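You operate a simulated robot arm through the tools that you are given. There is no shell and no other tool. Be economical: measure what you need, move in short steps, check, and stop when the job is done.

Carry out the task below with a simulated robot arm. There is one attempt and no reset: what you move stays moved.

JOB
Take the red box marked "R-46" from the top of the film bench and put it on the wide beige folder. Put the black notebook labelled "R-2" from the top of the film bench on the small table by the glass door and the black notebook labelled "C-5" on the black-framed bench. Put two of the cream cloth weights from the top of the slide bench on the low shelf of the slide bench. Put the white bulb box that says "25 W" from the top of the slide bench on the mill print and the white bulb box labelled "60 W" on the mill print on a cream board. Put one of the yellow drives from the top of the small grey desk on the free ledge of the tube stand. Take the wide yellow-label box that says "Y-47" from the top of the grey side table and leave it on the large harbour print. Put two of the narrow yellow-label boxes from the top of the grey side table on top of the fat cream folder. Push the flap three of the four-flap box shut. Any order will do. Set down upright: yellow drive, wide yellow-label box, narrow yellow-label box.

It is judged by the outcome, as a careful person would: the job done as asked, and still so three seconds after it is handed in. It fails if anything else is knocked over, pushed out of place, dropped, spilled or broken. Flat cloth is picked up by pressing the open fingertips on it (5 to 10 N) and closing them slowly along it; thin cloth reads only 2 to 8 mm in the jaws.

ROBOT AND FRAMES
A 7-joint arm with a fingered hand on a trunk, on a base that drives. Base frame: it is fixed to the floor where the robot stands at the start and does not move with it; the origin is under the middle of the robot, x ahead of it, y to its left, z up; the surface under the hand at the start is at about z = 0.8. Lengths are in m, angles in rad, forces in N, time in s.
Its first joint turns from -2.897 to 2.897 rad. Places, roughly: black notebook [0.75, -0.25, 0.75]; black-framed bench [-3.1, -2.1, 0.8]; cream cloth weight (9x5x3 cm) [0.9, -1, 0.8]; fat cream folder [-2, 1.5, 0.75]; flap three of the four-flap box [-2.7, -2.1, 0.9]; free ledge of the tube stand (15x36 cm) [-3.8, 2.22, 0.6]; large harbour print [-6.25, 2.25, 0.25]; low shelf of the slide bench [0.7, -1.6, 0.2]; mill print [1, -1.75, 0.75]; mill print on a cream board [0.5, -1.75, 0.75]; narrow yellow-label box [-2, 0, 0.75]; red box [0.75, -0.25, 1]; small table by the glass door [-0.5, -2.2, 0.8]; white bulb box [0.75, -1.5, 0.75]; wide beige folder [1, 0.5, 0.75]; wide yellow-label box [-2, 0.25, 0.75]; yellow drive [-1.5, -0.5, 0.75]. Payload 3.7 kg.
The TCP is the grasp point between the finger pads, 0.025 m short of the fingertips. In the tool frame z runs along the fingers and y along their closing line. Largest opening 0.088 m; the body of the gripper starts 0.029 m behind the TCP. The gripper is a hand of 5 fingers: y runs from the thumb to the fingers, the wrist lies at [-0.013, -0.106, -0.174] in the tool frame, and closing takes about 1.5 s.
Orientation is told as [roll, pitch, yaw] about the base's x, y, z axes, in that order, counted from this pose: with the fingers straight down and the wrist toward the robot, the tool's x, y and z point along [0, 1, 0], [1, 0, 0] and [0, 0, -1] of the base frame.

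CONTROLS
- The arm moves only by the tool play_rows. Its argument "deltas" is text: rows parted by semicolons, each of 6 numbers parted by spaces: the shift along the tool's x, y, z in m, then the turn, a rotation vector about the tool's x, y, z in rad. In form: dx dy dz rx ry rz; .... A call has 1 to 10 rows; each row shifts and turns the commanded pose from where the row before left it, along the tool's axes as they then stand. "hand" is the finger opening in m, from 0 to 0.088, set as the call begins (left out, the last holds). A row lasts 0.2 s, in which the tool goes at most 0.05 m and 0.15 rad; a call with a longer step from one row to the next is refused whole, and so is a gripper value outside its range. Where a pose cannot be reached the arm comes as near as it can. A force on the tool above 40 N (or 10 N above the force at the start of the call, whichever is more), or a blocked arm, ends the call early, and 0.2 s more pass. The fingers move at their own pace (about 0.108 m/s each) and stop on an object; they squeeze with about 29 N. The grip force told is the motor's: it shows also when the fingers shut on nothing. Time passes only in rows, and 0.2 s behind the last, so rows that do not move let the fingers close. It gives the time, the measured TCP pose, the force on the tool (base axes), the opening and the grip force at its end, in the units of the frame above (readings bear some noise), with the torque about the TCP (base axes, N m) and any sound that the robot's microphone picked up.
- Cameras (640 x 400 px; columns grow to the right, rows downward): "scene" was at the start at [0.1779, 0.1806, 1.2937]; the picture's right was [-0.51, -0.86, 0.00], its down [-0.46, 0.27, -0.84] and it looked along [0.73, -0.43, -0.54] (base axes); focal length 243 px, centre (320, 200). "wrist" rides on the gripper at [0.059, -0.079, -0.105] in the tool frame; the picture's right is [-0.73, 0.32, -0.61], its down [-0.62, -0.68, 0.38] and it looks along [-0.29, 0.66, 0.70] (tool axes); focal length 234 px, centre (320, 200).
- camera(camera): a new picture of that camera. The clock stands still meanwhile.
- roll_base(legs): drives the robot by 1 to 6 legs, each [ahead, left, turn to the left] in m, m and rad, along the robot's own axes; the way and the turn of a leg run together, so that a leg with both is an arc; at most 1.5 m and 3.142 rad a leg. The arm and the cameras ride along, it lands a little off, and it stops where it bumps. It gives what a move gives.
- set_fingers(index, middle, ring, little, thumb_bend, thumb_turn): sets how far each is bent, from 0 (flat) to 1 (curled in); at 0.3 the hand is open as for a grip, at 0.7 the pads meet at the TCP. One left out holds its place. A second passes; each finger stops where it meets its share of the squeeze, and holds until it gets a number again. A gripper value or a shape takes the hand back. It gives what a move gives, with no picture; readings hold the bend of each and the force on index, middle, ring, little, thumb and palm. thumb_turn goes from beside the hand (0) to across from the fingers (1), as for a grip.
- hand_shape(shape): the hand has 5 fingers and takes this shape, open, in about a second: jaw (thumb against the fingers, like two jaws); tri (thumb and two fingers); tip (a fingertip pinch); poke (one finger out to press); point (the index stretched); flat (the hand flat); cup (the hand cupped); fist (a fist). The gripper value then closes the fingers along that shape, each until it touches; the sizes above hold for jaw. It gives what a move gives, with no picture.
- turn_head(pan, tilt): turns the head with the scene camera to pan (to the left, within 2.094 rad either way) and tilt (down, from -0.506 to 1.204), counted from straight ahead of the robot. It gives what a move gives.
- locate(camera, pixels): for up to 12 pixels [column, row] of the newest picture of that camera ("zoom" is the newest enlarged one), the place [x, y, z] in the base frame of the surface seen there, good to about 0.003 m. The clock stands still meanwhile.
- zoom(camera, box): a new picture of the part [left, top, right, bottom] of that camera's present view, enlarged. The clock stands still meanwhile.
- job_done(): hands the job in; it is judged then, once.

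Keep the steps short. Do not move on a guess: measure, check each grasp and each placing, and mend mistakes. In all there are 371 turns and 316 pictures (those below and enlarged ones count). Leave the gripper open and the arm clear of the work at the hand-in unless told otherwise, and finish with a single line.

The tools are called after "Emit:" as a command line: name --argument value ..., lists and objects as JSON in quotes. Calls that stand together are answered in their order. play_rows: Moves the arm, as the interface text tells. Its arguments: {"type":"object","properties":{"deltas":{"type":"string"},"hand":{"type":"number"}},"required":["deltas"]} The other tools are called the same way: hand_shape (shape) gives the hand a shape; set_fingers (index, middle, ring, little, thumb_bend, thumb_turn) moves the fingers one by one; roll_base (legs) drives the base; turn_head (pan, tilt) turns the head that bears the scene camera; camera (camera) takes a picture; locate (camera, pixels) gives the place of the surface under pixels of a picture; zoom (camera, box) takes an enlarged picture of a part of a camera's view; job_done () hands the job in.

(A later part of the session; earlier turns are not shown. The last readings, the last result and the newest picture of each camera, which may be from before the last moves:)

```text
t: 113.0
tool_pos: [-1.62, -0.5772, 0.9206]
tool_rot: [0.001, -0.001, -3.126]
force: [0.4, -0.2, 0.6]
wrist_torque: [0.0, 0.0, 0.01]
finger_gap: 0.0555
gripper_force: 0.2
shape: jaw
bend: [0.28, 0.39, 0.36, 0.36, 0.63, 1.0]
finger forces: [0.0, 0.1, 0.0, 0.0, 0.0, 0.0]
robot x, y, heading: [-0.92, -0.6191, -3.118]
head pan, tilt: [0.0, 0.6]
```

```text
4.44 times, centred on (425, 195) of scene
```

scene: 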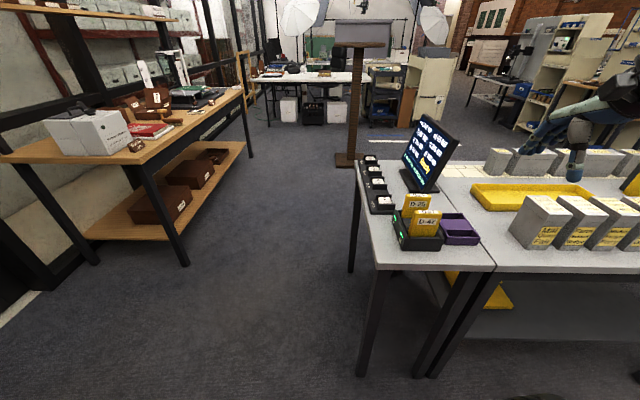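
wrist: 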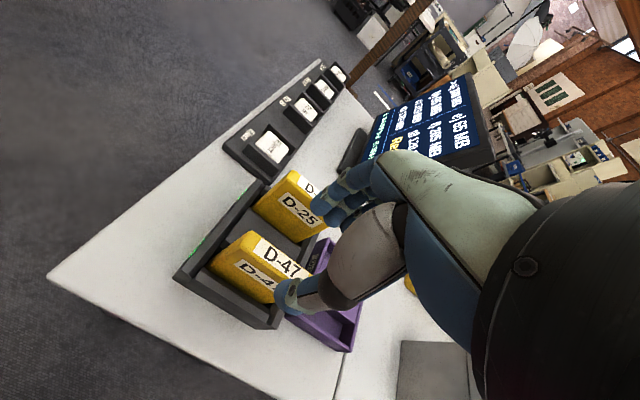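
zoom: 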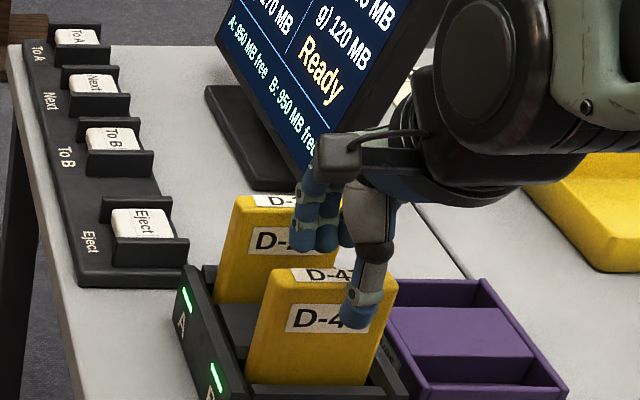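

Clear of both drives. I'll shift 8 mm toward −y to centre the thumb and lower 4.5 cm.

Emit:
play_rows --deltas "0.008 0 0.012 0 0 0;0 0 0.015 0 0 0;0 0 0.012 0 0 0;0 0 0.006 0 0 0;0 0 0 0 0 0"

Emit:
zoom --camera "wrist" --box '[180, 130, 420, 350]'

Emit:
zoom --camera "scene" --box '[380, 150, 470, 240]'

```text
t: 114.2
tool_pos: [-1.6194, -0.5856, 0.8768]
tool_rot: [-0.001, 0.0, -3.127]
force: [-0.6, 0.2, 0.2]
wrist_torque: [0.02, 0.02, 0.02]
finger_gap: 0.0554
gripper_force: 0.0
shape: jaw
bend: [0.28, 0.39, 0.36, 0.36, 0.63, 1.0]
finger forces: [0.0, 0.0, 0.0, 0.0, 0.1, 0.0]
robot x, y, heading: [-0.9186, -0.6162, -3.119]
head pan, tilt: [0.0, 0.6]
```

```text
1.82 times, centred on (300, 240) of wrist
```

zoom: 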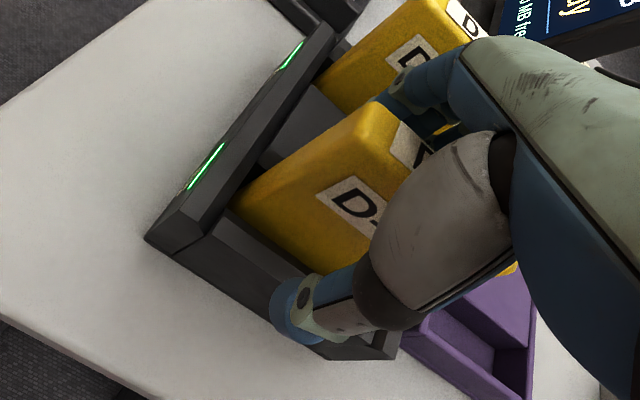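

```text
4.44 times, centred on (425, 195) of scene
```

zoom: 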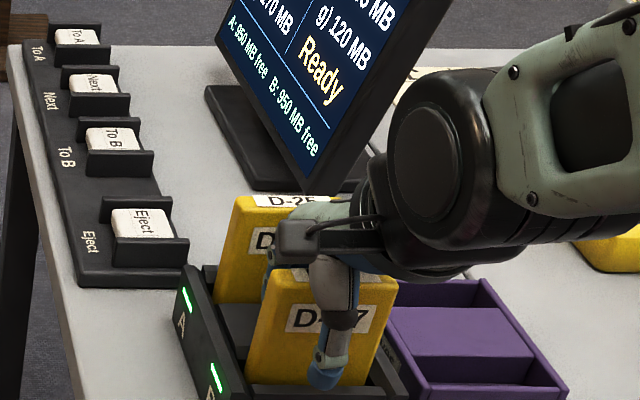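

The thumb is in front of D-47 and the fingers are behind it. I'll close.

Emit:
play_rows --deltas "0 0 0 0 0 0;0 0 0 0 0 0;0 0 0 0 0 0;0 0 0 0 0 0;0 0 0 0 0 0;0 0 0 0 0 0;0 0 0 0 0 0" --hand 0.0

Emit:
play_rows --deltas "0 0 -0.008 0 0 0;0 0 -0.012 0 0 0;0 0 0 0 0 0"

Emit:
zoom --camera "scene" --box '[380, 150, 470, 240]'

```text
t: 115.8
tool_pos: [-1.6188, -0.5862, 0.8762]
tool_rot: [0.004, -0.001, -3.126]
force: [-1.5, 1.3, -0.2]
wrist_torque: [0.03, 0.07, 0.08]
finger_gap: 0.0115
gripper_force: 29.5
shape: jaw
bend: [0.72, 0.62, 0.63, 0.67, 0.74, 1.0]
finger forces: [15.1, 7.4, 3.3, 1.7, 26.0, 0.1]
robot x, y, heading: [-0.9231, -0.6219, -3.121]
head pan, tilt: [0.0, 0.6]
```

```text
t: 116.5
tool_pos: [-1.6191, -0.586, 0.8953]
tool_rot: [0.0, -0.003, -3.128]
force: [-0.5, -0.1, -1.8]
wrist_torque: [-0.01, 0.06, 0.09]
finger_gap: 0.0119
gripper_force: 29.1
shape: jaw
bend: [0.72, 0.63, 0.64, 0.69, 0.74, 1.0]
finger forces: [15.6, 7.0, 3.0, 1.4, 26.3, 0.0]
robot x, y, heading: [-0.921, -0.6165, -3.121]
head pan, tilt: [0.0, 0.6]
```

```text
4.44 times, centred on (425, 195) of scene
```

zoom: 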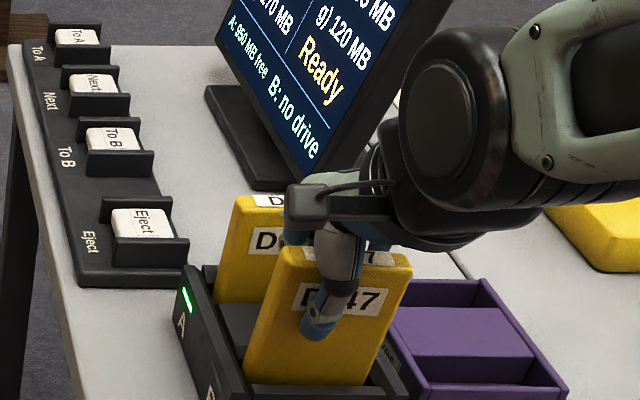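

It slides free (screen: "B: no drive"). I'll keep lifting straight up.

Emit:
play_rows --deltas "0 0 -0.03 0 0 0;0 0 -0.03 0 0 0;0 0 -0.04 0 0 0;0 0 -0.04 0 0 0;0 0 -0.045 0 0 0;0 0 -0.045 0 0 0;0 0 0 0 0 0"

Emit:
camera --camera "scene"

Emit:
camera --camera "wrist"

```text
t: 118.2
tool_pos: [-1.6187, -0.5862, 1.127]
tool_rot: [0.003, 0.0, -3.127]
force: [-0.6, 0.6, -2.5]
wrist_torque: [0.03, -0.02, 0.01]
finger_gap: 0.0116
gripper_force: 29.0
shape: jaw
bend: [0.72, 0.64, 0.68, 0.7, 0.74, 1.0]
finger forces: [17.8, 5.9, 2.8, 0.0, 26.8, 0.1]
robot x, y, heading: [-0.9206, -0.6237, -3.122]
head pan, tilt: [0.0, 0.6]
```

```text
249 pictures are left
```

scene: 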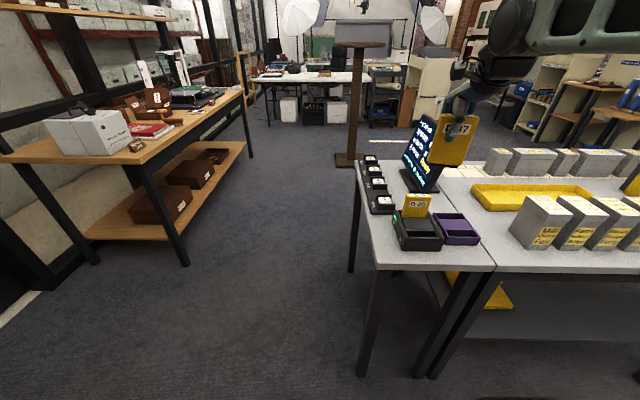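

```text
248 pictures are left
```

wrist: 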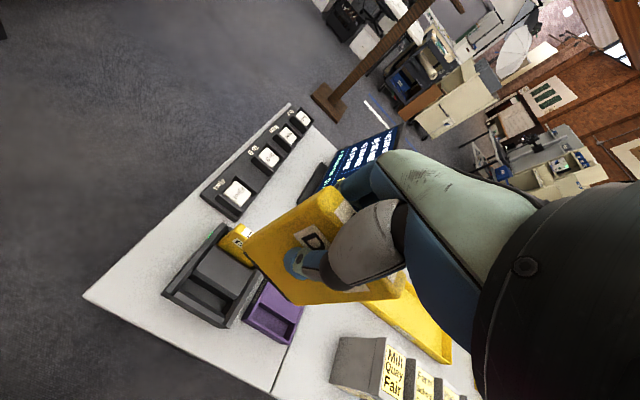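

The drive is held. I'll pull the arm in and look to the right (toward +y) to plan the way.

Emit:
play_rows --deltas "0 -0.045 0 0 0 0;0 -0.045 0 0 0 0;0 -0.045 0 0 0 0;0 -0.045 0 0 0 0;0 0 0 0 0 0"

Emit:
turn_head --pan -0.8 --tilt 0.35

Emit:
camera --camera "scene"

```text
t: 119.3
tool_pos: [-1.4399, -0.5826, 1.1261]
tool_rot: [0.002, -0.002, -3.125]
force: [-0.1, 0.6, -2.0]
wrist_torque: [0.0, 0.02, -0.02]
finger_gap: 0.0118
gripper_force: 29.3
shape: jaw
bend: [0.72, 0.64, 0.69, 0.7, 0.75, 1.0]
finger forces: [17.9, 5.9, 2.7, 0.0, 26.7, 0.0]
robot x, y, heading: [-0.9214, -0.6238, -3.124]
head pan, tilt: [0.0, 0.6]
```

```text
t: 120.5
tool_pos: [-1.4401, -0.5834, 1.1255]
tool_rot: [0.001, -0.003, -3.125]
force: [0.2, 0.1, -1.7]
wrist_torque: [0.0, 0.0, 0.01]
finger_gap: 0.0116
gripper_force: 29.2
shape: jaw
bend: [0.72, 0.64, 0.69, 0.7, 0.75, 1.0]
finger forces: [17.9, 5.9, 2.8, 0.0, 26.7, 0.0]
robot x, y, heading: [-0.9217, -0.6216, -3.121]
head pan, tilt: [-0.799, 0.351]
```

```text
247 pictures are left
```

scene: 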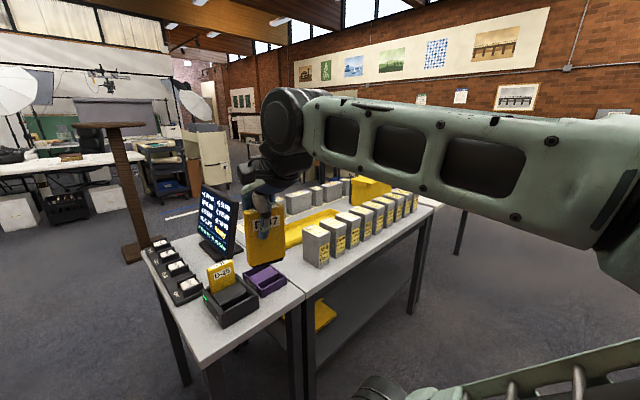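

The floor to the right is clear. I'll slide right about 1.4 m and look again.

Emit:
roll_base --legs '[[0.1, -1.45, 0]]'

Emit:
turn_head --pan -0.45 --tilt 0.35

Emit:
camera --camera "scene"

```text
t: 127.5
tool_pos: [-1.5635, 0.8306, 1.1251]
tool_rot: [0.001, -0.003, -3.135]
force: [0.2, -0.5, -1.6]
wrist_torque: [0.01, -0.03, 0.03]
finger_gap: 0.0116
gripper_force: 28.9
shape: jaw
bend: [0.72, 0.64, 0.69, 0.7, 0.75, 1.0]
finger forces: [18.0, 6.0, 2.8, 0.0, 26.6, 0.0]
robot x, y, heading: [-1.0489, 0.7899, -3.123]
head pan, tilt: [-0.799, 0.351]
```

```text
t: 128.4
tool_pos: [-1.5632, 0.8313, 1.1262]
tool_rot: [0.004, 0.0, -3.136]
force: [-0.3, -0.5, -2.6]
wrist_torque: [0.0, -0.01, 0.01]
finger_gap: 0.0118
gripper_force: 28.9
shape: jaw
bend: [0.72, 0.64, 0.69, 0.7, 0.75, 1.0]
finger forces: [17.9, 5.8, 2.7, 0.1, 26.7, 0.1]
robot x, y, heading: [-1.0464, 0.7911, -3.129]
head pan, tilt: [-0.45, 0.351]
```

```text
246 pictures are left
```

scene: 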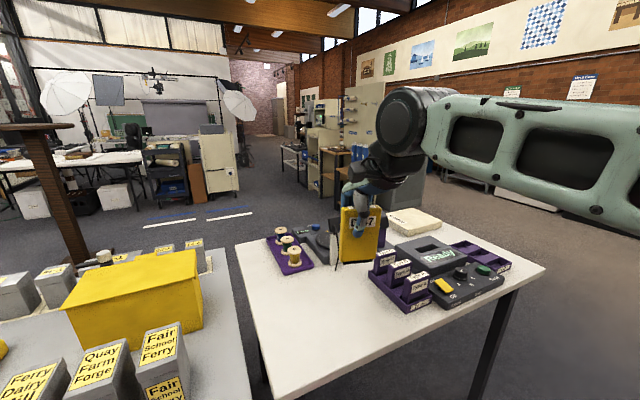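

A white table with the fat cream folder is ahead. I'll look further right and locate table edges and the stand.

Emit:
locate --camera "scene" --pixels '[[545, 268], [240, 245], [270, 395], [415, 222], [360, 110], [330, 150], [300, 155], [240, 260], [200, 245], [395, 180]]'

Emit:
turn_head --pan -1.3 --tilt 0.35

Emit:
camera --camera "scene"

```text
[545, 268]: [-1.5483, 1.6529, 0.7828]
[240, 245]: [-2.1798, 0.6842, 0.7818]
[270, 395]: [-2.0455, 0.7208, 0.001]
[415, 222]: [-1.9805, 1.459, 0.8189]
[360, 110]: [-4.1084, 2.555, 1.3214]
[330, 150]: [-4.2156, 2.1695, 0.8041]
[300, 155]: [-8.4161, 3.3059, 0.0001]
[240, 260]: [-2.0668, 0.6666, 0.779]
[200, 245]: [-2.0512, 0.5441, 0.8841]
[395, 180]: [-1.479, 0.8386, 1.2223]
```

```text
t: 129.5
tool_pos: [-1.5631, 0.8316, 1.1274]
tool_rot: [0.002, -0.002, -3.135]
force: [-0.3, 0.6, -1.3]
wrist_torque: [-0.03, 0.0, -0.01]
finger_gap: 0.0115
gripper_force: 28.9
shape: jaw
bend: [0.72, 0.64, 0.69, 0.7, 0.75, 1.0]
finger forces: [18.0, 5.8, 2.7, 0.1, 26.7, 0.1]
robot x, y, heading: [-1.046, 0.7895, -3.13]
head pan, tilt: [-1.3, 0.351]
```

```text
245 pictures are left
```

scene: 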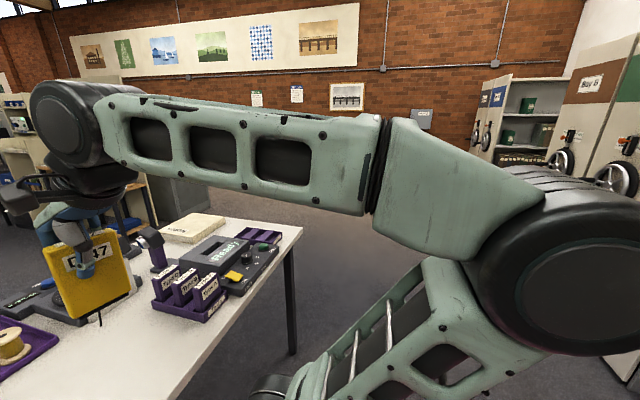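

Table 2 runs x −1.55..−2.2, y 0.68..1.65. I'll back up a bit, slide right beyond it, and look toward the stand.

Emit:
roll_base --legs '[[-0.15, 0, 0], [0, -1.5, 0]]'

Emit:
turn_head --pan 0.15 --tilt 0.3

Emit:
camera --camera "scene"

```text
t: 137.8
tool_pos: [-1.4138, 2.3237, 1.1261]
tool_rot: [0.002, -0.002, 3.124]
force: [-0.2, -0.2, -2.2]
wrist_torque: [0.0, -0.01, -0.03]
finger_gap: 0.0118
gripper_force: 28.8
shape: jaw
bend: [0.72, 0.64, 0.69, 0.7, 0.75, 1.0]
finger forces: [18.0, 5.9, 2.8, 0.1, 26.8, 0.0]
robot x, y, heading: [-0.8995, 2.2674, 3.126]
head pan, tilt: [-1.3, 0.351]
```

```text
t: 139.4
tool_pos: [-1.4142, 2.3228, 1.1258]
tool_rot: [0.003, -0.001, 3.125]
force: [1.0, -0.1, -1.1]
wrist_torque: [-0.03, 0.01, -0.03]
finger_gap: 0.0116
gripper_force: 28.8
shape: jaw
bend: [0.72, 0.64, 0.69, 0.7, 0.75, 1.0]
finger forces: [18.0, 5.8, 2.8, 0.0, 26.7, 0.0]
robot x, y, heading: [-0.8953, 2.27, 3.128]
head pan, tilt: [0.15, 0.3]
```

```text
244 pictures are left
```

scene: 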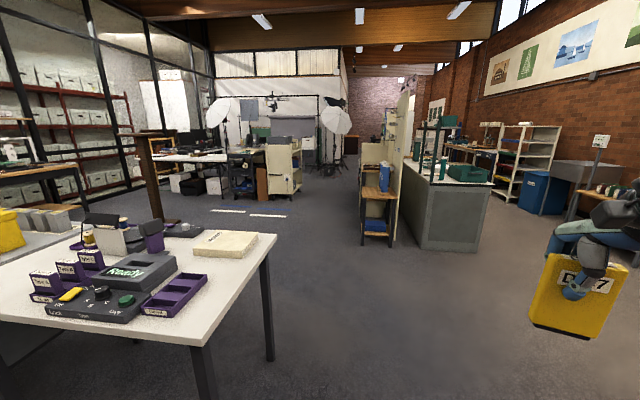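

Emit:
zoom --camera "scene" --box '[340, 120, 500, 260]'

Emit:
locate --camera "zoom" --pixels '[[85, 190], [150, 205], [70, 265], [150, 280], [80, 340], [150, 345], [100, 140], [110, 280], [180, 200], [240, 300], [420, 350], [110, 195]]'

```text
2.86 times, centred on (420, 190) of scene
```

zoom: 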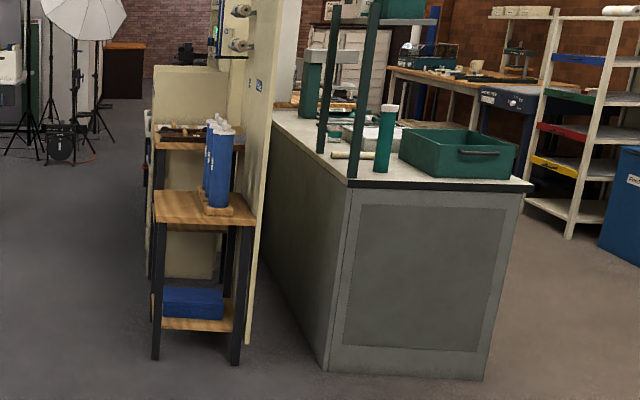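

```text
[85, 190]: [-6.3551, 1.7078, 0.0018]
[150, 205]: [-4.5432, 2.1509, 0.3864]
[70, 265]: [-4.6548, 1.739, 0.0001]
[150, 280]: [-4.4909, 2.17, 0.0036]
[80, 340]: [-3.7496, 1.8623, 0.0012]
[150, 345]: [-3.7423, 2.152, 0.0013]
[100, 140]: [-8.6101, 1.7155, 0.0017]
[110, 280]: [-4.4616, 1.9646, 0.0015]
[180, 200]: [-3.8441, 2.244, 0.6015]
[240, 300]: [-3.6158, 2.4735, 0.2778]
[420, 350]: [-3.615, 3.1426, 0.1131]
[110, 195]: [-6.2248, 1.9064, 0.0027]
```

The tube stand is at (205,200) in the zoom: wood top at z 0.60, with blue tubes on part of it. I'll drive ahead for a closer look.

Emit:
roll_base --legs '[[1.4, 0.1, 0], [0.4, 0.05, 0]]'

Emit:
turn_head --pan 0.1 --tilt 0.6

Emit:
camera --camera "scene"

```text
t: 148.4
tool_pos: [-3.1833, 2.1572, 1.1264]
tool_rot: [0.002, -0.001, -3.133]
force: [0.8, 0.0, -2.0]
wrist_torque: [-0.01, 0.0, 0.04]
finger_gap: 0.0115
gripper_force: 29.1
shape: jaw
bend: [0.72, 0.64, 0.69, 0.7, 0.75, 1.0]
finger forces: [18.0, 5.8, 2.7, 0.0, 26.6, 0.0]
robot x, y, heading: [-2.6643, 2.1139, -3.131]
head pan, tilt: [0.15, 0.3]
```

```text
t: 149.2
tool_pos: [-3.1844, 2.1564, 1.1257]
tool_rot: [0.002, 0.0, -3.133]
force: [-0.1, -0.1, -1.8]
wrist_torque: [-0.01, 0.0, 0.04]
finger_gap: 0.0115
gripper_force: 29.0
shape: jaw
bend: [0.72, 0.64, 0.69, 0.7, 0.75, 1.0]
finger forces: [17.9, 5.8, 2.8, 0.1, 26.7, 0.0]
robot x, y, heading: [-2.6614, 2.1184, -3.126]
head pan, tilt: [0.099, 0.6]
```

```text
242 pictures are left
```

scene: 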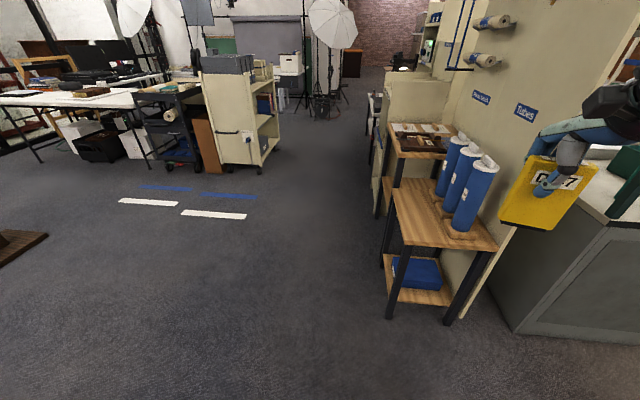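

Emit:
zoom --camera "scene" --box '[370, 110, 510, 270]'

Emit:
locate --camera "zoom" --pixels '[[190, 210], [210, 330], [350, 335], [440, 340], [280, 230], [330, 290], [250, 220], [270, 310], [240, 190], [300, 160], [380, 320], [410, 345]]'

```text
2.50 times, centred on (440, 190) of scene
```

zoom: 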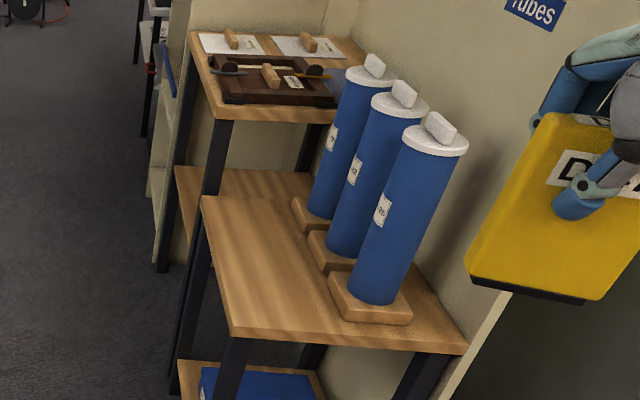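

```text
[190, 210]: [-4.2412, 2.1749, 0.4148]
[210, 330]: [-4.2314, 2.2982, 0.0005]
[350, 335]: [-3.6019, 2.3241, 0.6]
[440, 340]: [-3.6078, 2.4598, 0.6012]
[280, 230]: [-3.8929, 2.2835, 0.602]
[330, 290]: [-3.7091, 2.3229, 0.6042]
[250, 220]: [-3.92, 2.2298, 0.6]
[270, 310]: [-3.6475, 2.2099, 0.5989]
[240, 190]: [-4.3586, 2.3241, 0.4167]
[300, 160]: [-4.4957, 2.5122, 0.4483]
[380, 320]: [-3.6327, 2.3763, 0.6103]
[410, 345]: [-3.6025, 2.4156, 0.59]
```

The free ledge spans x −3.62..−3.98, y 2.15..2.30, z 0.60. I'll measure the drive's lower corners in the hand.

Emit:
locate --camera "zoom" --pixels '[[475, 276], [575, 298], [500, 245], [600, 260], [548, 120], [530, 290], [475, 262], [480, 282], [583, 302]]'

Emit:
camera --camera "wrist"

```text
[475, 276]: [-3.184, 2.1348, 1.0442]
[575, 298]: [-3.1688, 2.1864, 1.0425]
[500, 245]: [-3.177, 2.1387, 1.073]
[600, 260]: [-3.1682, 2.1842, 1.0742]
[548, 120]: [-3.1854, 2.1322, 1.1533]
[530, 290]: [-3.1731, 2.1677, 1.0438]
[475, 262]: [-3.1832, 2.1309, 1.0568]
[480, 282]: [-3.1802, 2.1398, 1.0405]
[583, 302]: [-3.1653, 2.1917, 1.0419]
```

```text
240 pictures are left
```

wrist: 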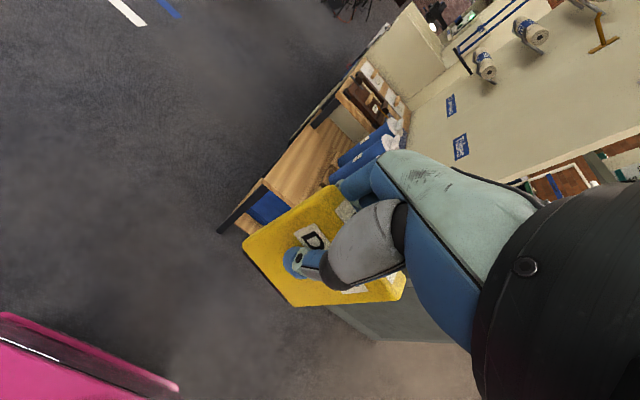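

The drive hangs level, its bottom 0.086 below the TCP. I'll drive ahead 0.33 m.

Emit:
roll_base --legs '[[0.33, 0, 0]]'

Emit:
camera --camera "scene"

```text
t: 151.4
tool_pos: [-3.518, 2.1536, 1.1259]
tool_rot: [0.002, -0.002, -3.135]
force: [-0.3, -0.2, -2.0]
wrist_torque: [0.0, -0.02, 0.05]
finger_gap: 0.0119
gripper_force: 28.8
shape: jaw
bend: [0.72, 0.64, 0.69, 0.7, 0.75, 0.99]
finger forces: [18.0, 5.8, 3.0, 0.0, 26.6, 0.1]
robot x, y, heading: [-3.0009, 2.1133, -3.128]
head pan, tilt: [0.099, 0.6]
```

```text
239 pictures are left
```

scene: 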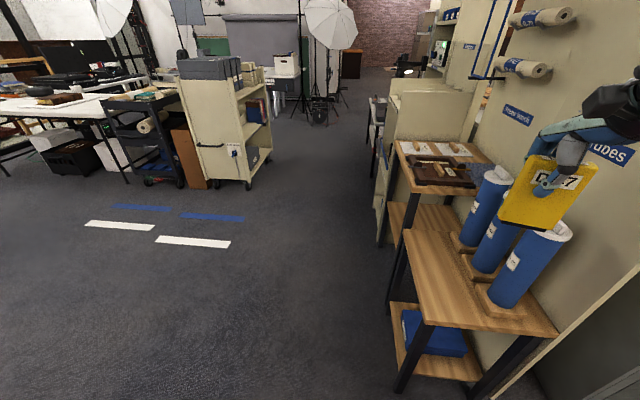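

Emit:
locate --camera "scene" --pixels '[[556, 228], [505, 285], [486, 305], [520, 232], [495, 172], [452, 240], [470, 275], [407, 232], [430, 318], [440, 270]]'

Emit:
play_rows --deltas "0 0.04 0 0 0 0;0 0.04 0 0 0 0;0 0.04 0 0 0 0;0 0.04 0 0 0 0;0 0.037 0 0 0 0;0 0 0 0 0 0"

Emit:
camera --camera "scene"

```text
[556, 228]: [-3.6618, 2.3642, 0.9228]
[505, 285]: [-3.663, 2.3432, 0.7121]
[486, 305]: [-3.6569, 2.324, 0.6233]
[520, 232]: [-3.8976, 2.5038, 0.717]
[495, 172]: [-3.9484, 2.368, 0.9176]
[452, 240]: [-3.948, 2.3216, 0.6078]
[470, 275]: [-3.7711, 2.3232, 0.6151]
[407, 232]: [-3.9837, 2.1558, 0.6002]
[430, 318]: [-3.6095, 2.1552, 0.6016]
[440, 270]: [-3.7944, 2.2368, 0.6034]
```

```text
t: 152.8
tool_pos: [-3.7145, 2.1522, 1.1252]
tool_rot: [0.002, -0.002, -3.134]
force: [0.7, -0.9, -1.5]
wrist_torque: [-0.04, -0.01, 0.02]
finger_gap: 0.0116
gripper_force: 29.4
shape: jaw
bend: [0.72, 0.64, 0.7, 0.7, 0.75, 0.99]
finger forces: [18.1, 5.7, 2.7, 0.1, 26.7, 0.0]
robot x, y, heading: [-2.999, 2.1079, -3.127]
head pan, tilt: [0.099, 0.6]
```

```text
238 pictures are left
```

scene: 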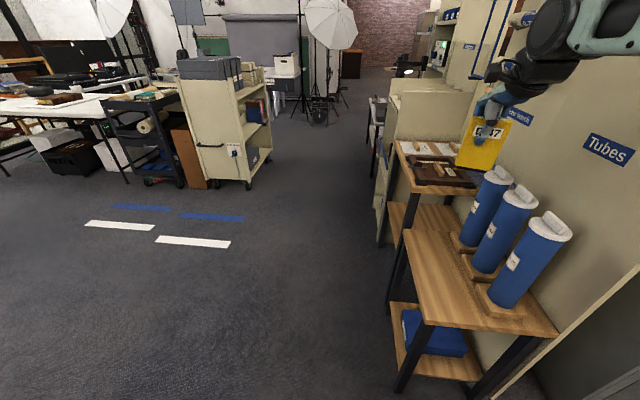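

I'll shift to y≈2.215 and descend most of the way.

Emit:
play_rows --deltas "-0.032 0 0.03 0 0 0;-0.031 0 0.03 0 0 0;0 0 0.04 0 0 0;0 0 0.04 0 0 0;0 0 0.04 0 0 0;0 0 0.04 0 0 0;0 0 0.04 0 0 0;0 0 0.04 0 0 0;0 0 0.04 0 0 0;0 0 0 0 0 0"

Emit:
zoom --camera "scene" --box '[380, 110, 580, 340]'

Emit:
camera --camera "wrist"

```text
t: 155.0
tool_pos: [-3.7162, 2.2143, 0.7857]
tool_rot: [0.0, 0.0, -3.132]
force: [0.3, -0.7, -2.5]
wrist_torque: [-0.04, -0.01, 0.02]
finger_gap: 0.0113
gripper_force: 29.3
shape: jaw
bend: [0.72, 0.64, 0.7, 0.7, 0.75, 0.99]
finger forces: [18.5, 5.5, 2.8, 0.0, 26.6, 0.0]
robot x, y, heading: [-2.9994, 2.1125, -3.125]
head pan, tilt: [0.099, 0.6]
```

```text
1.74 times, centred on (480, 225) of scene
```

zoom: 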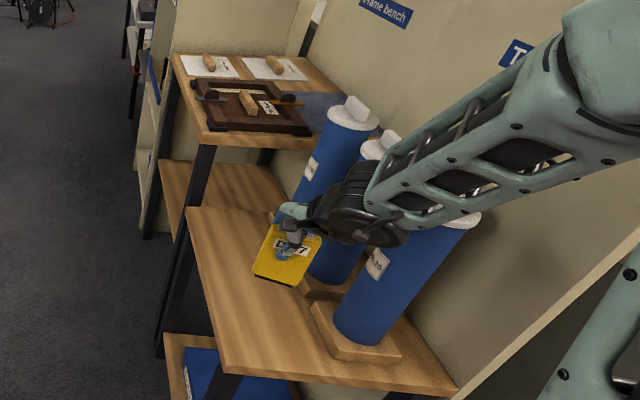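

```text
236 pictures are left
```

wrist: 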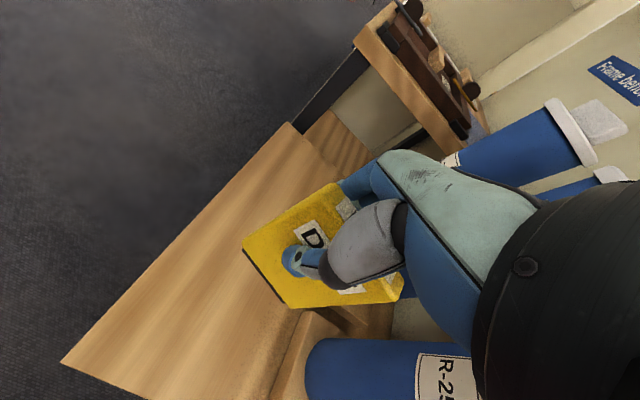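

Clearance to the tubes looks fine. I'm lowering slowly toward contact near z 0.687.

Emit:
play_rows --deltas "0 0 0.03 0 0 0;0 0 0.03 0 0 0;0 0 0.025 0 0 0;0 0 0.006 0 0 0;0 0 0 0 0 0"

Emit:
zoom --camera "scene" --box '[380, 150, 580, 340]'

Emit:
camera --camera "wrist"

```text
t: 156.2
tool_pos: [-3.7168, 2.2148, 0.6949]
tool_rot: [0.0, -0.001, -3.136]
force: [-0.2, -1.0, -2.0]
wrist_torque: [-0.04, -0.02, 0.01]
finger_gap: 0.0117
gripper_force: 28.7
shape: jaw
bend: [0.72, 0.64, 0.7, 0.7, 0.75, 0.99]
finger forces: [18.4, 5.5, 2.8, 0.0, 26.6, 0.0]
robot x, y, heading: [-3.0001, 2.1113, -3.134]
head pan, tilt: [0.099, 0.6]
```

```text
2.11 times, centred on (480, 245) of scene
```

zoom: 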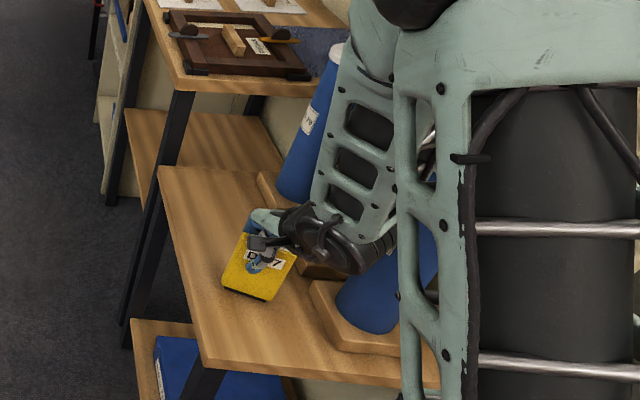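

```text
234 pictures are left
```

wrist: 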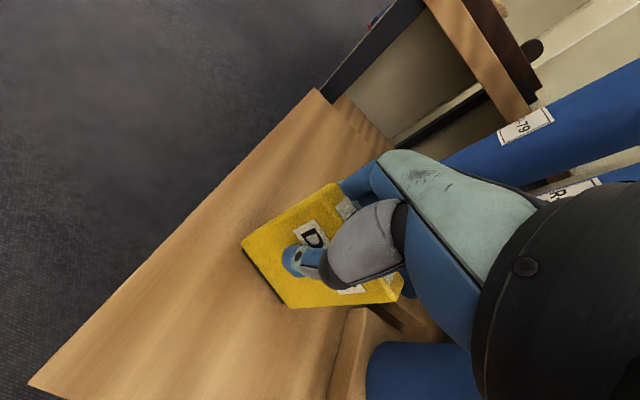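

Emit:
play_rows --deltas "0 0 0.003 0 0 0;0 0 0.003 0 0 0;0 0 0.002 0 0 0;0 0 0 0 0 0"

```text
t: 157.2
tool_pos: [-3.7169, 2.214, 0.689]
tool_rot: [-0.001, -0.001, -3.135]
force: [-1.1, 1.0, 11.6]
wrist_torque: [0.06, 0.06, 0.06]
finger_gap: 0.0119
gripper_force: 29.0
shape: jaw
bend: [0.72, 0.64, 0.7, 0.7, 0.75, 0.99]
finger forces: [19.6, 7.1, 3.7, 0.0, 28.6, 0.0]
robot x, y, heading: [-3.001, 2.1107, -3.13]
head pan, tilt: [0.099, 0.6]
```

Contact (+11.6 N). I'll open gently in two stages and watch the drive.

Emit:
play_rows --deltas "0 0 0 0 0 0;0 0 0 0 0 0;0 0 0 0 0 0" --hand 0.03

Emit:
play_rows --deltas "0 0 0 0 0 0;0 0 0 0 0 0;0 0 0 0 0 0" --hand 0.07

Emit:
zoom --camera "wrist" --box '[200, 130, 460, 370]'

```text
t: 158.0
tool_pos: [-3.7158, 2.2139, 0.688]
tool_rot: [0.004, 0.001, -3.136]
force: [-0.2, 0.3, -0.5]
wrist_torque: [0.02, 0.0, 0.01]
finger_gap: 0.0298
gripper_force: 0.0
shape: jaw
bend: [0.74, 0.52, 0.49, 0.46, 0.73, 1.0]
finger forces: [0.1, 0.0, 0.1, 0.0, 0.1, 0.1]
robot x, y, heading: [-3.0017, 2.1099, -3.127]
head pan, tilt: [0.099, 0.6]
```

```text
t: 158.8
tool_pos: [-3.7164, 2.2138, 0.6867]
tool_rot: [0.002, -0.002, -3.134]
force: [-0.4, 0.7, 0.5]
wrist_torque: [-0.04, -0.01, 0.01]
finger_gap: 0.0699
gripper_force: 0.2
shape: jaw
bend: [0.27, 0.34, 0.32, 0.33, 0.5, 0.99]
finger forces: [0.0, 0.0, 0.1, 0.0, 0.0, 0.0]
robot x, y, heading: [-2.9995, 2.1126, -3.126]
head pan, tilt: [0.099, 0.6]
```

```text
1.67 times, centred on (330, 250) of wrist
```

zoom: 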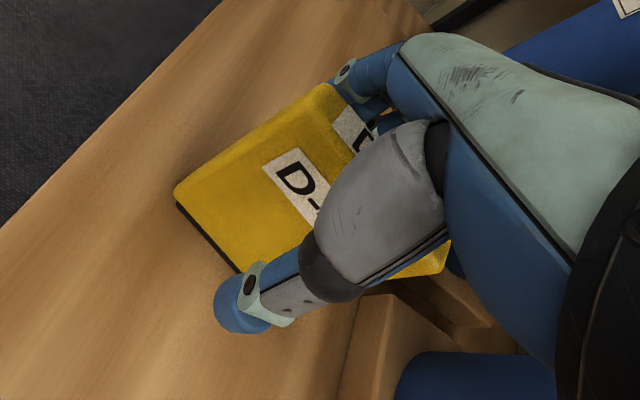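

It stands by itself. I'll go straight up.

Emit:
play_rows --deltas "0 0 -0.02 0 0 0;0 0 -0.03 0 0 0;0 0 -0.04 0 0 0;0 0 -0.045 0 0 0;0 0 -0.045 0 0 0;0 0 -0.045 0 0 0;0 0 -0.045 0 0 0;0 0 -0.045 0 0 0;0 0 -0.045 0 0 0;0 0 -0.045 0 0 0"

Emit:
camera --camera "scene"

```text
t: 161.0
tool_pos: [-3.7148, 2.213, 1.093]
tool_rot: [0.0, -0.001, -3.134]
force: [-0.4, -0.5, 0.6]
wrist_torque: [-0.02, 0.01, 0.01]
finger_gap: 0.0695
gripper_force: 0.0
shape: jaw
bend: [0.27, 0.34, 0.32, 0.33, 0.5, 0.99]
finger forces: [0.0, 0.1, 0.0, 0.0, 0.1, 0.0]
robot x, y, heading: [-3.0008, 2.1094, -3.124]
head pan, tilt: [0.099, 0.6]
```

```text
232 pictures are left
```

scene: 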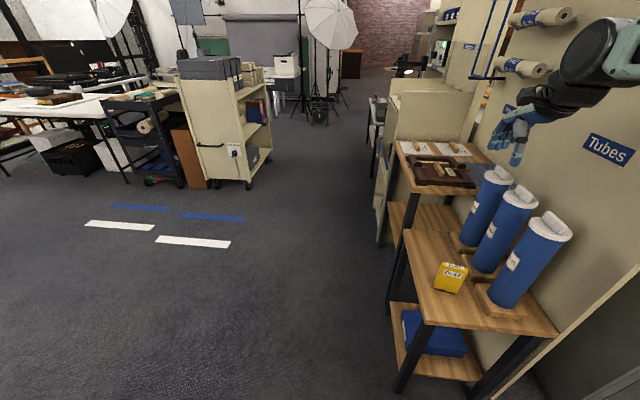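

D-47 stands on the free ledge. Next are the yellow-label boxes: I'll retract the arm, go to the west side of the grey side table and face it.

Emit:
play_rows --deltas "0 -0.045 0 0 0 0;0 -0.045 0 0 0 0;0 -0.045 0 0 0 0;0 -0.045 0 0 0 0;0 -0.04 0 0 0 0;0 0 0 0 0 0" --hand 0.088

Emit:
roll_base --legs '[[0, 1.45, 0], [0, 0.35, 0], [0, 0, 3.13]]'

Emit:
turn_head --pan 0.0 --tilt 0.5

Emit:
camera --camera "scene"

```text
t: 162.4
tool_pos: [-3.4953, 2.2152, 1.092]
tool_rot: [0.0, 0.0, -3.134]
force: [0.4, -0.3, 0.6]
wrist_torque: [0.03, 0.02, -0.02]
finger_gap: 0.0877
gripper_force: 0.0
shape: jaw
bend: [0.3, 0.3, 0.3, 0.3, 0.3, 0.98]
finger forces: [0.1, 0.0, 0.0, 0.0, 0.1, 0.1]
robot x, y, heading: [-3.001, 2.109, -3.132]
head pan, tilt: [0.099, 0.6]
```

```text
t: 178.9
tool_pos: [-2.4833, 0.2509, 1.0935]
tool_rot: [0.002, -0.002, 0.07]
force: [-0.2, -0.4, 0.0]
wrist_torque: [0.02, 0.01, 0.01]
finger_gap: 0.0877
gripper_force: 0.1
shape: jaw
bend: [0.3, 0.3, 0.3, 0.3, 0.3, 0.98]
finger forces: [0.0, 0.0, 0.0, 0.0, 0.0, 0.0]
robot x, y, heading: [-2.9845, 0.3254, 0.074]
head pan, tilt: [0.099, 0.6]
```

```text
t: 179.5
tool_pos: [-2.4821, 0.2514, 1.0923]
tool_rot: [0.0, 0.0, 0.07]
force: [-0.1, 0.5, -0.6]
wrist_torque: [0.03, 0.02, -0.03]
finger_gap: 0.0877
gripper_force: 0.1
shape: jaw
bend: [0.3, 0.3, 0.3, 0.3, 0.3, 0.98]
finger forces: [0.1, 0.0, 0.1, 0.0, 0.0, 0.0]
robot x, y, heading: [-2.9861, 0.3207, 0.076]
head pan, tilt: [0.0, 0.499]
```

```text
231 pictures are left
```

scene: 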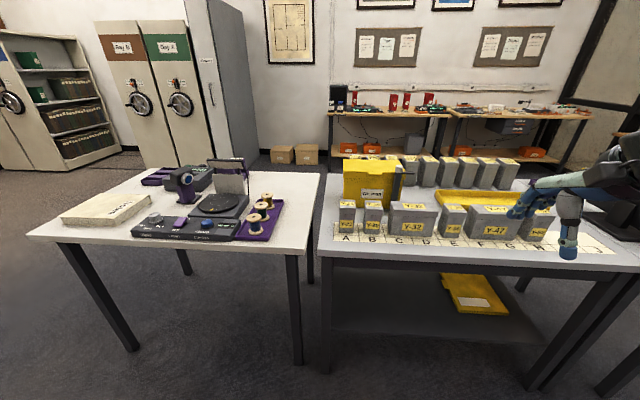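

Emit:
zoom --camera "scene" --box '[320, 150, 640, 270]'

Emit:
locate --camera "scene" --pixels '[[340, 205], [356, 204], [356, 234], [340, 234], [443, 206], [467, 207], [467, 232], [470, 206], [520, 210], [516, 238], [470, 232], [330, 260]]'

```text
2.00 times, centred on (480, 210) of scene
```

zoom: 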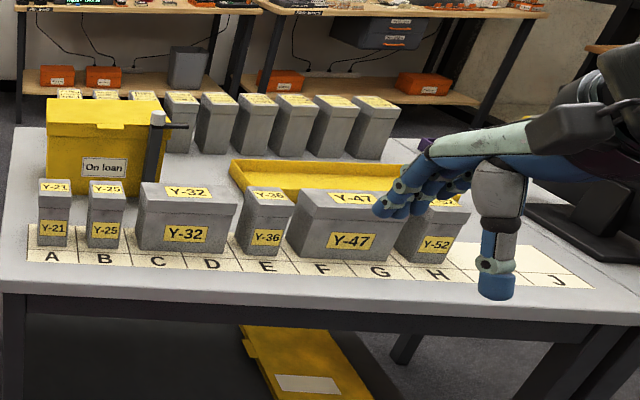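

```text
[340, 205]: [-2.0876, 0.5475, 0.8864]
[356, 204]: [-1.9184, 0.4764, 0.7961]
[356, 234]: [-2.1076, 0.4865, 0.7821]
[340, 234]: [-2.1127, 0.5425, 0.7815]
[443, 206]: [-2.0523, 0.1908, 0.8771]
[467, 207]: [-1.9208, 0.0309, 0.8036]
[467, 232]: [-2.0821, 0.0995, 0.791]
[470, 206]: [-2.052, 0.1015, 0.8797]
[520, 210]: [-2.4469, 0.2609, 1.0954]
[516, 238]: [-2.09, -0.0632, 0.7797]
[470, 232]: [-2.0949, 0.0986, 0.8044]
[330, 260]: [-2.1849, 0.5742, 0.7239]
```

Front row: narrow Y-21, Y-25, Y-36, Y-52 and wide Y-32, Y-47. I'll get closer and straighten.

Emit:
roll_base --legs '[[0, 0, -0.075], [0.25, 0.0, 0]]'

Emit:
turn_head --pan -0.1 --tilt 0.75

Emit:
camera --camera "scene"

Emit:
camera --camera "wrist"

```text
t: 181.8
tool_pos: [-2.243, 0.2092, 1.0925]
tool_rot: [0.0, -0.003, -0.012]
force: [-1.0, -0.1, -0.6]
wrist_torque: [-0.04, 0.02, 0.01]
finger_gap: 0.0879
gripper_force: 0.1
shape: jaw
bend: [0.3, 0.3, 0.3, 0.3, 0.3, 0.98]
finger forces: [0.0, 0.0, 0.0, 0.1, 0.0, 0.1]
robot x, y, heading: [-2.7352, 0.3221, -0.003]
head pan, tilt: [0.0, 0.499]
```

```text
t: 182.6
tool_pos: [-2.242, 0.2101, 1.0942]
tool_rot: [0.0, -0.003, -0.012]
force: [0.1, -0.2, 0.1]
wrist_torque: [0.02, -0.03, -0.01]
finger_gap: 0.0879
gripper_force: 0.1
shape: jaw
bend: [0.3, 0.3, 0.3, 0.3, 0.3, 0.98]
finger forces: [0.0, 0.0, 0.1, 0.0, 0.0, 0.0]
robot x, y, heading: [-2.7365, 0.3205, -0.008]
head pan, tilt: [-0.099, 0.75]
```

```text
229 pictures are left
```

scene: 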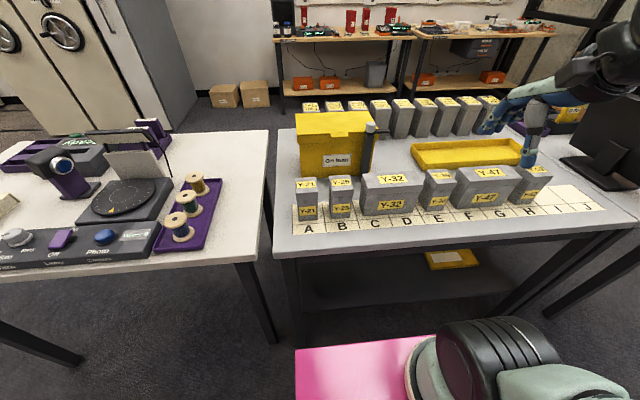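

```text
228 pictures are left
```

wrist: 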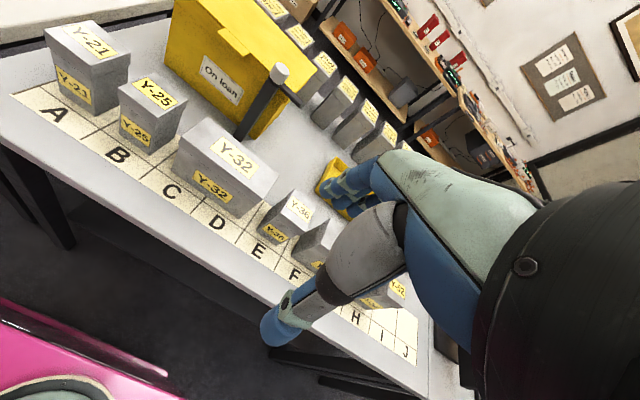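

I'll measure the tops of Y-21, Y-25 and their neighbours.

Emit:
locate --camera "wrist" --pixels '[[48, 31], [84, 24], [126, 55], [90, 70], [122, 88], [155, 77], [184, 102], [152, 114], [210, 121], [184, 148], [245, 185], [274, 175]]'

Emit:
zoom --camera "scene" --box '[280, 100, 560, 250]'

Emit:
locate --camera "zoom" --pixels '[[50, 185], [95, 185], [130, 183], [170, 183], [335, 170], [390, 172], [405, 165], [530, 150], [335, 182], [385, 182], [405, 180], [525, 178]]'

```text
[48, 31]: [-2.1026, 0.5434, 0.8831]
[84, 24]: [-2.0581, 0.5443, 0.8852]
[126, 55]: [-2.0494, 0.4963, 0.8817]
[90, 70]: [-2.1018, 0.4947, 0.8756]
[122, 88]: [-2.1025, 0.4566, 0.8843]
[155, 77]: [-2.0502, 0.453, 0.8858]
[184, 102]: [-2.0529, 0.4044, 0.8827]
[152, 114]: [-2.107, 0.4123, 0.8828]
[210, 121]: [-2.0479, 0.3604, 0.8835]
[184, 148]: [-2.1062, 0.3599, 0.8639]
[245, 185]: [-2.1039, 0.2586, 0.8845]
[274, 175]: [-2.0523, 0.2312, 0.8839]
```

```text
2.29 times, centred on (420, 175) of scene
```

zoom: 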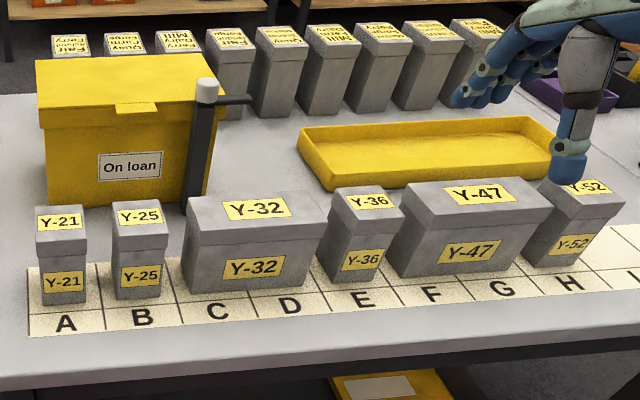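

```text
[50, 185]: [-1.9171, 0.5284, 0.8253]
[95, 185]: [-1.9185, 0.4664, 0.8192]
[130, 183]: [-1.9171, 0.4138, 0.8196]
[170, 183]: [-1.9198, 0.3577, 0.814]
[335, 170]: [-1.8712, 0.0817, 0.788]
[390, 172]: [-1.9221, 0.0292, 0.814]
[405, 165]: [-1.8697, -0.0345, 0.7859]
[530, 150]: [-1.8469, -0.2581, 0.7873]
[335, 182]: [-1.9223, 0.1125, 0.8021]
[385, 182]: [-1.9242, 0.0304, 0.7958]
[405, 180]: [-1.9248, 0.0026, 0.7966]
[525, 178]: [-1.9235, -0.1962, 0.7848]
```

Y-21 is at x −2.105..−2.045, y 0.495..0.545, top 0.884, with 12 cm free behind it. I'll grasp it front to back: move over and descend.

Emit:
play_rows --deltas "0.039 0.0207 0 0 0 0;0.039 0.0207 0 0 0 0;0.039 0.0207 0 0 0 0;0.039 0.0207 0 0 0 0;0.039 0.0207 0 0 0 0;0.039 0.0207 0 0 0 0;0.039 0.0207 0 0 0 0;0.039 0.0207 0 0 0 0;0 0 0.045 0 0 0;0 0 0.045 0 0 0"

Emit:
play_rows --deltas "0 0 0.045 0 0 0;0 0 0.02 0 0 0;0 0 0 0 0 0"

Emit:
zoom --camera "scene" --box '[260, 100, 460, 240]'

Emit:
camera --camera "wrist"

```text
t: 184.8
tool_pos: [-2.0735, 0.5201, 1.0028]
tool_rot: [0.002, -0.002, -0.012]
force: [-0.9, -0.3, 0.1]
wrist_torque: [0.01, -0.02, 0.02]
finger_gap: 0.0877
gripper_force: 0.0
shape: jaw
bend: [0.3, 0.3, 0.3, 0.3, 0.3, 0.98]
finger forces: [0.0, 0.0, 0.0, 0.0, 0.0, 0.0]
robot x, y, heading: [-2.7349, 0.3198, -0.004]
head pan, tilt: [-0.099, 0.75]
```

```text
t: 185.6
tool_pos: [-2.0738, 0.5211, 0.9381]
tool_rot: [-0.001, 0.0, -0.013]
force: [0.5, 0.3, -0.6]
wrist_torque: [-0.01, -0.02, -0.02]
finger_gap: 0.0877
gripper_force: 0.0
shape: jaw
bend: [0.3, 0.3, 0.3, 0.3, 0.3, 0.98]
finger forces: [0.1, 0.0, 0.1, 0.1, 0.0, 0.1]
robot x, y, heading: [-2.7364, 0.3239, -0.004]
head pan, tilt: [-0.099, 0.75]
```

```text
2.86 times, centred on (360, 170) of scene
```

zoom: 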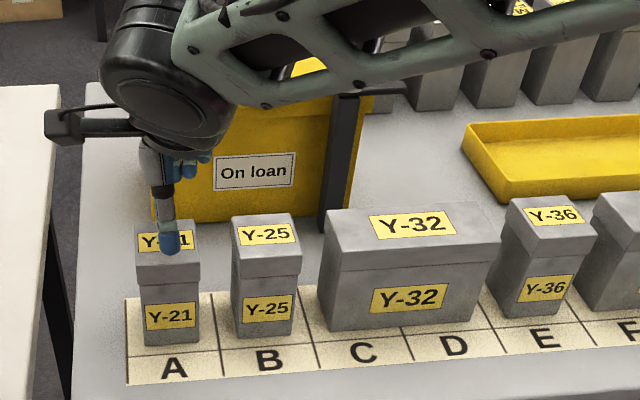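

```text
225 pictures are left
```

wrist: 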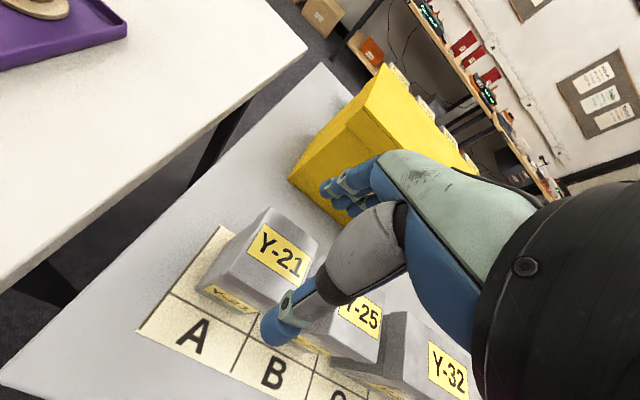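

Emit:
play_rows --deltas "-0.002 -0.001 0.02 0 0 0;0 0 0.02 0 0 0;0 0 0.015 0 0 0;0 0 0.012 0 0 0;0 0 0 0 0 0"

Emit:
zoom --camera "wrist" --box '[180, 130, 460, 370]'

```text
t: 186.8
tool_pos: [-2.074, 0.5164, 0.8719]
tool_rot: [0.0, -0.001, -0.013]
force: [1.6, -0.2, 2.3]
wrist_torque: [-0.01, -0.01, 0.01]
finger_gap: 0.0877
gripper_force: 0.1
shape: jaw
bend: [0.3, 0.3, 0.3, 0.3, 0.3, 0.98]
finger forces: [1.7, 0.0, 0.0, 0.1, 0.0, 0.1]
robot x, y, heading: [-2.7368, 0.3194, -0.007]
head pan, tilt: [-0.099, 0.75]
```

```text
1.67 times, centred on (320, 250) of wrist
```

zoom: 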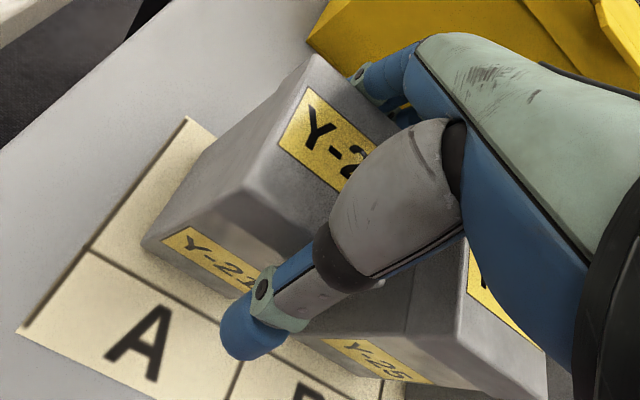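

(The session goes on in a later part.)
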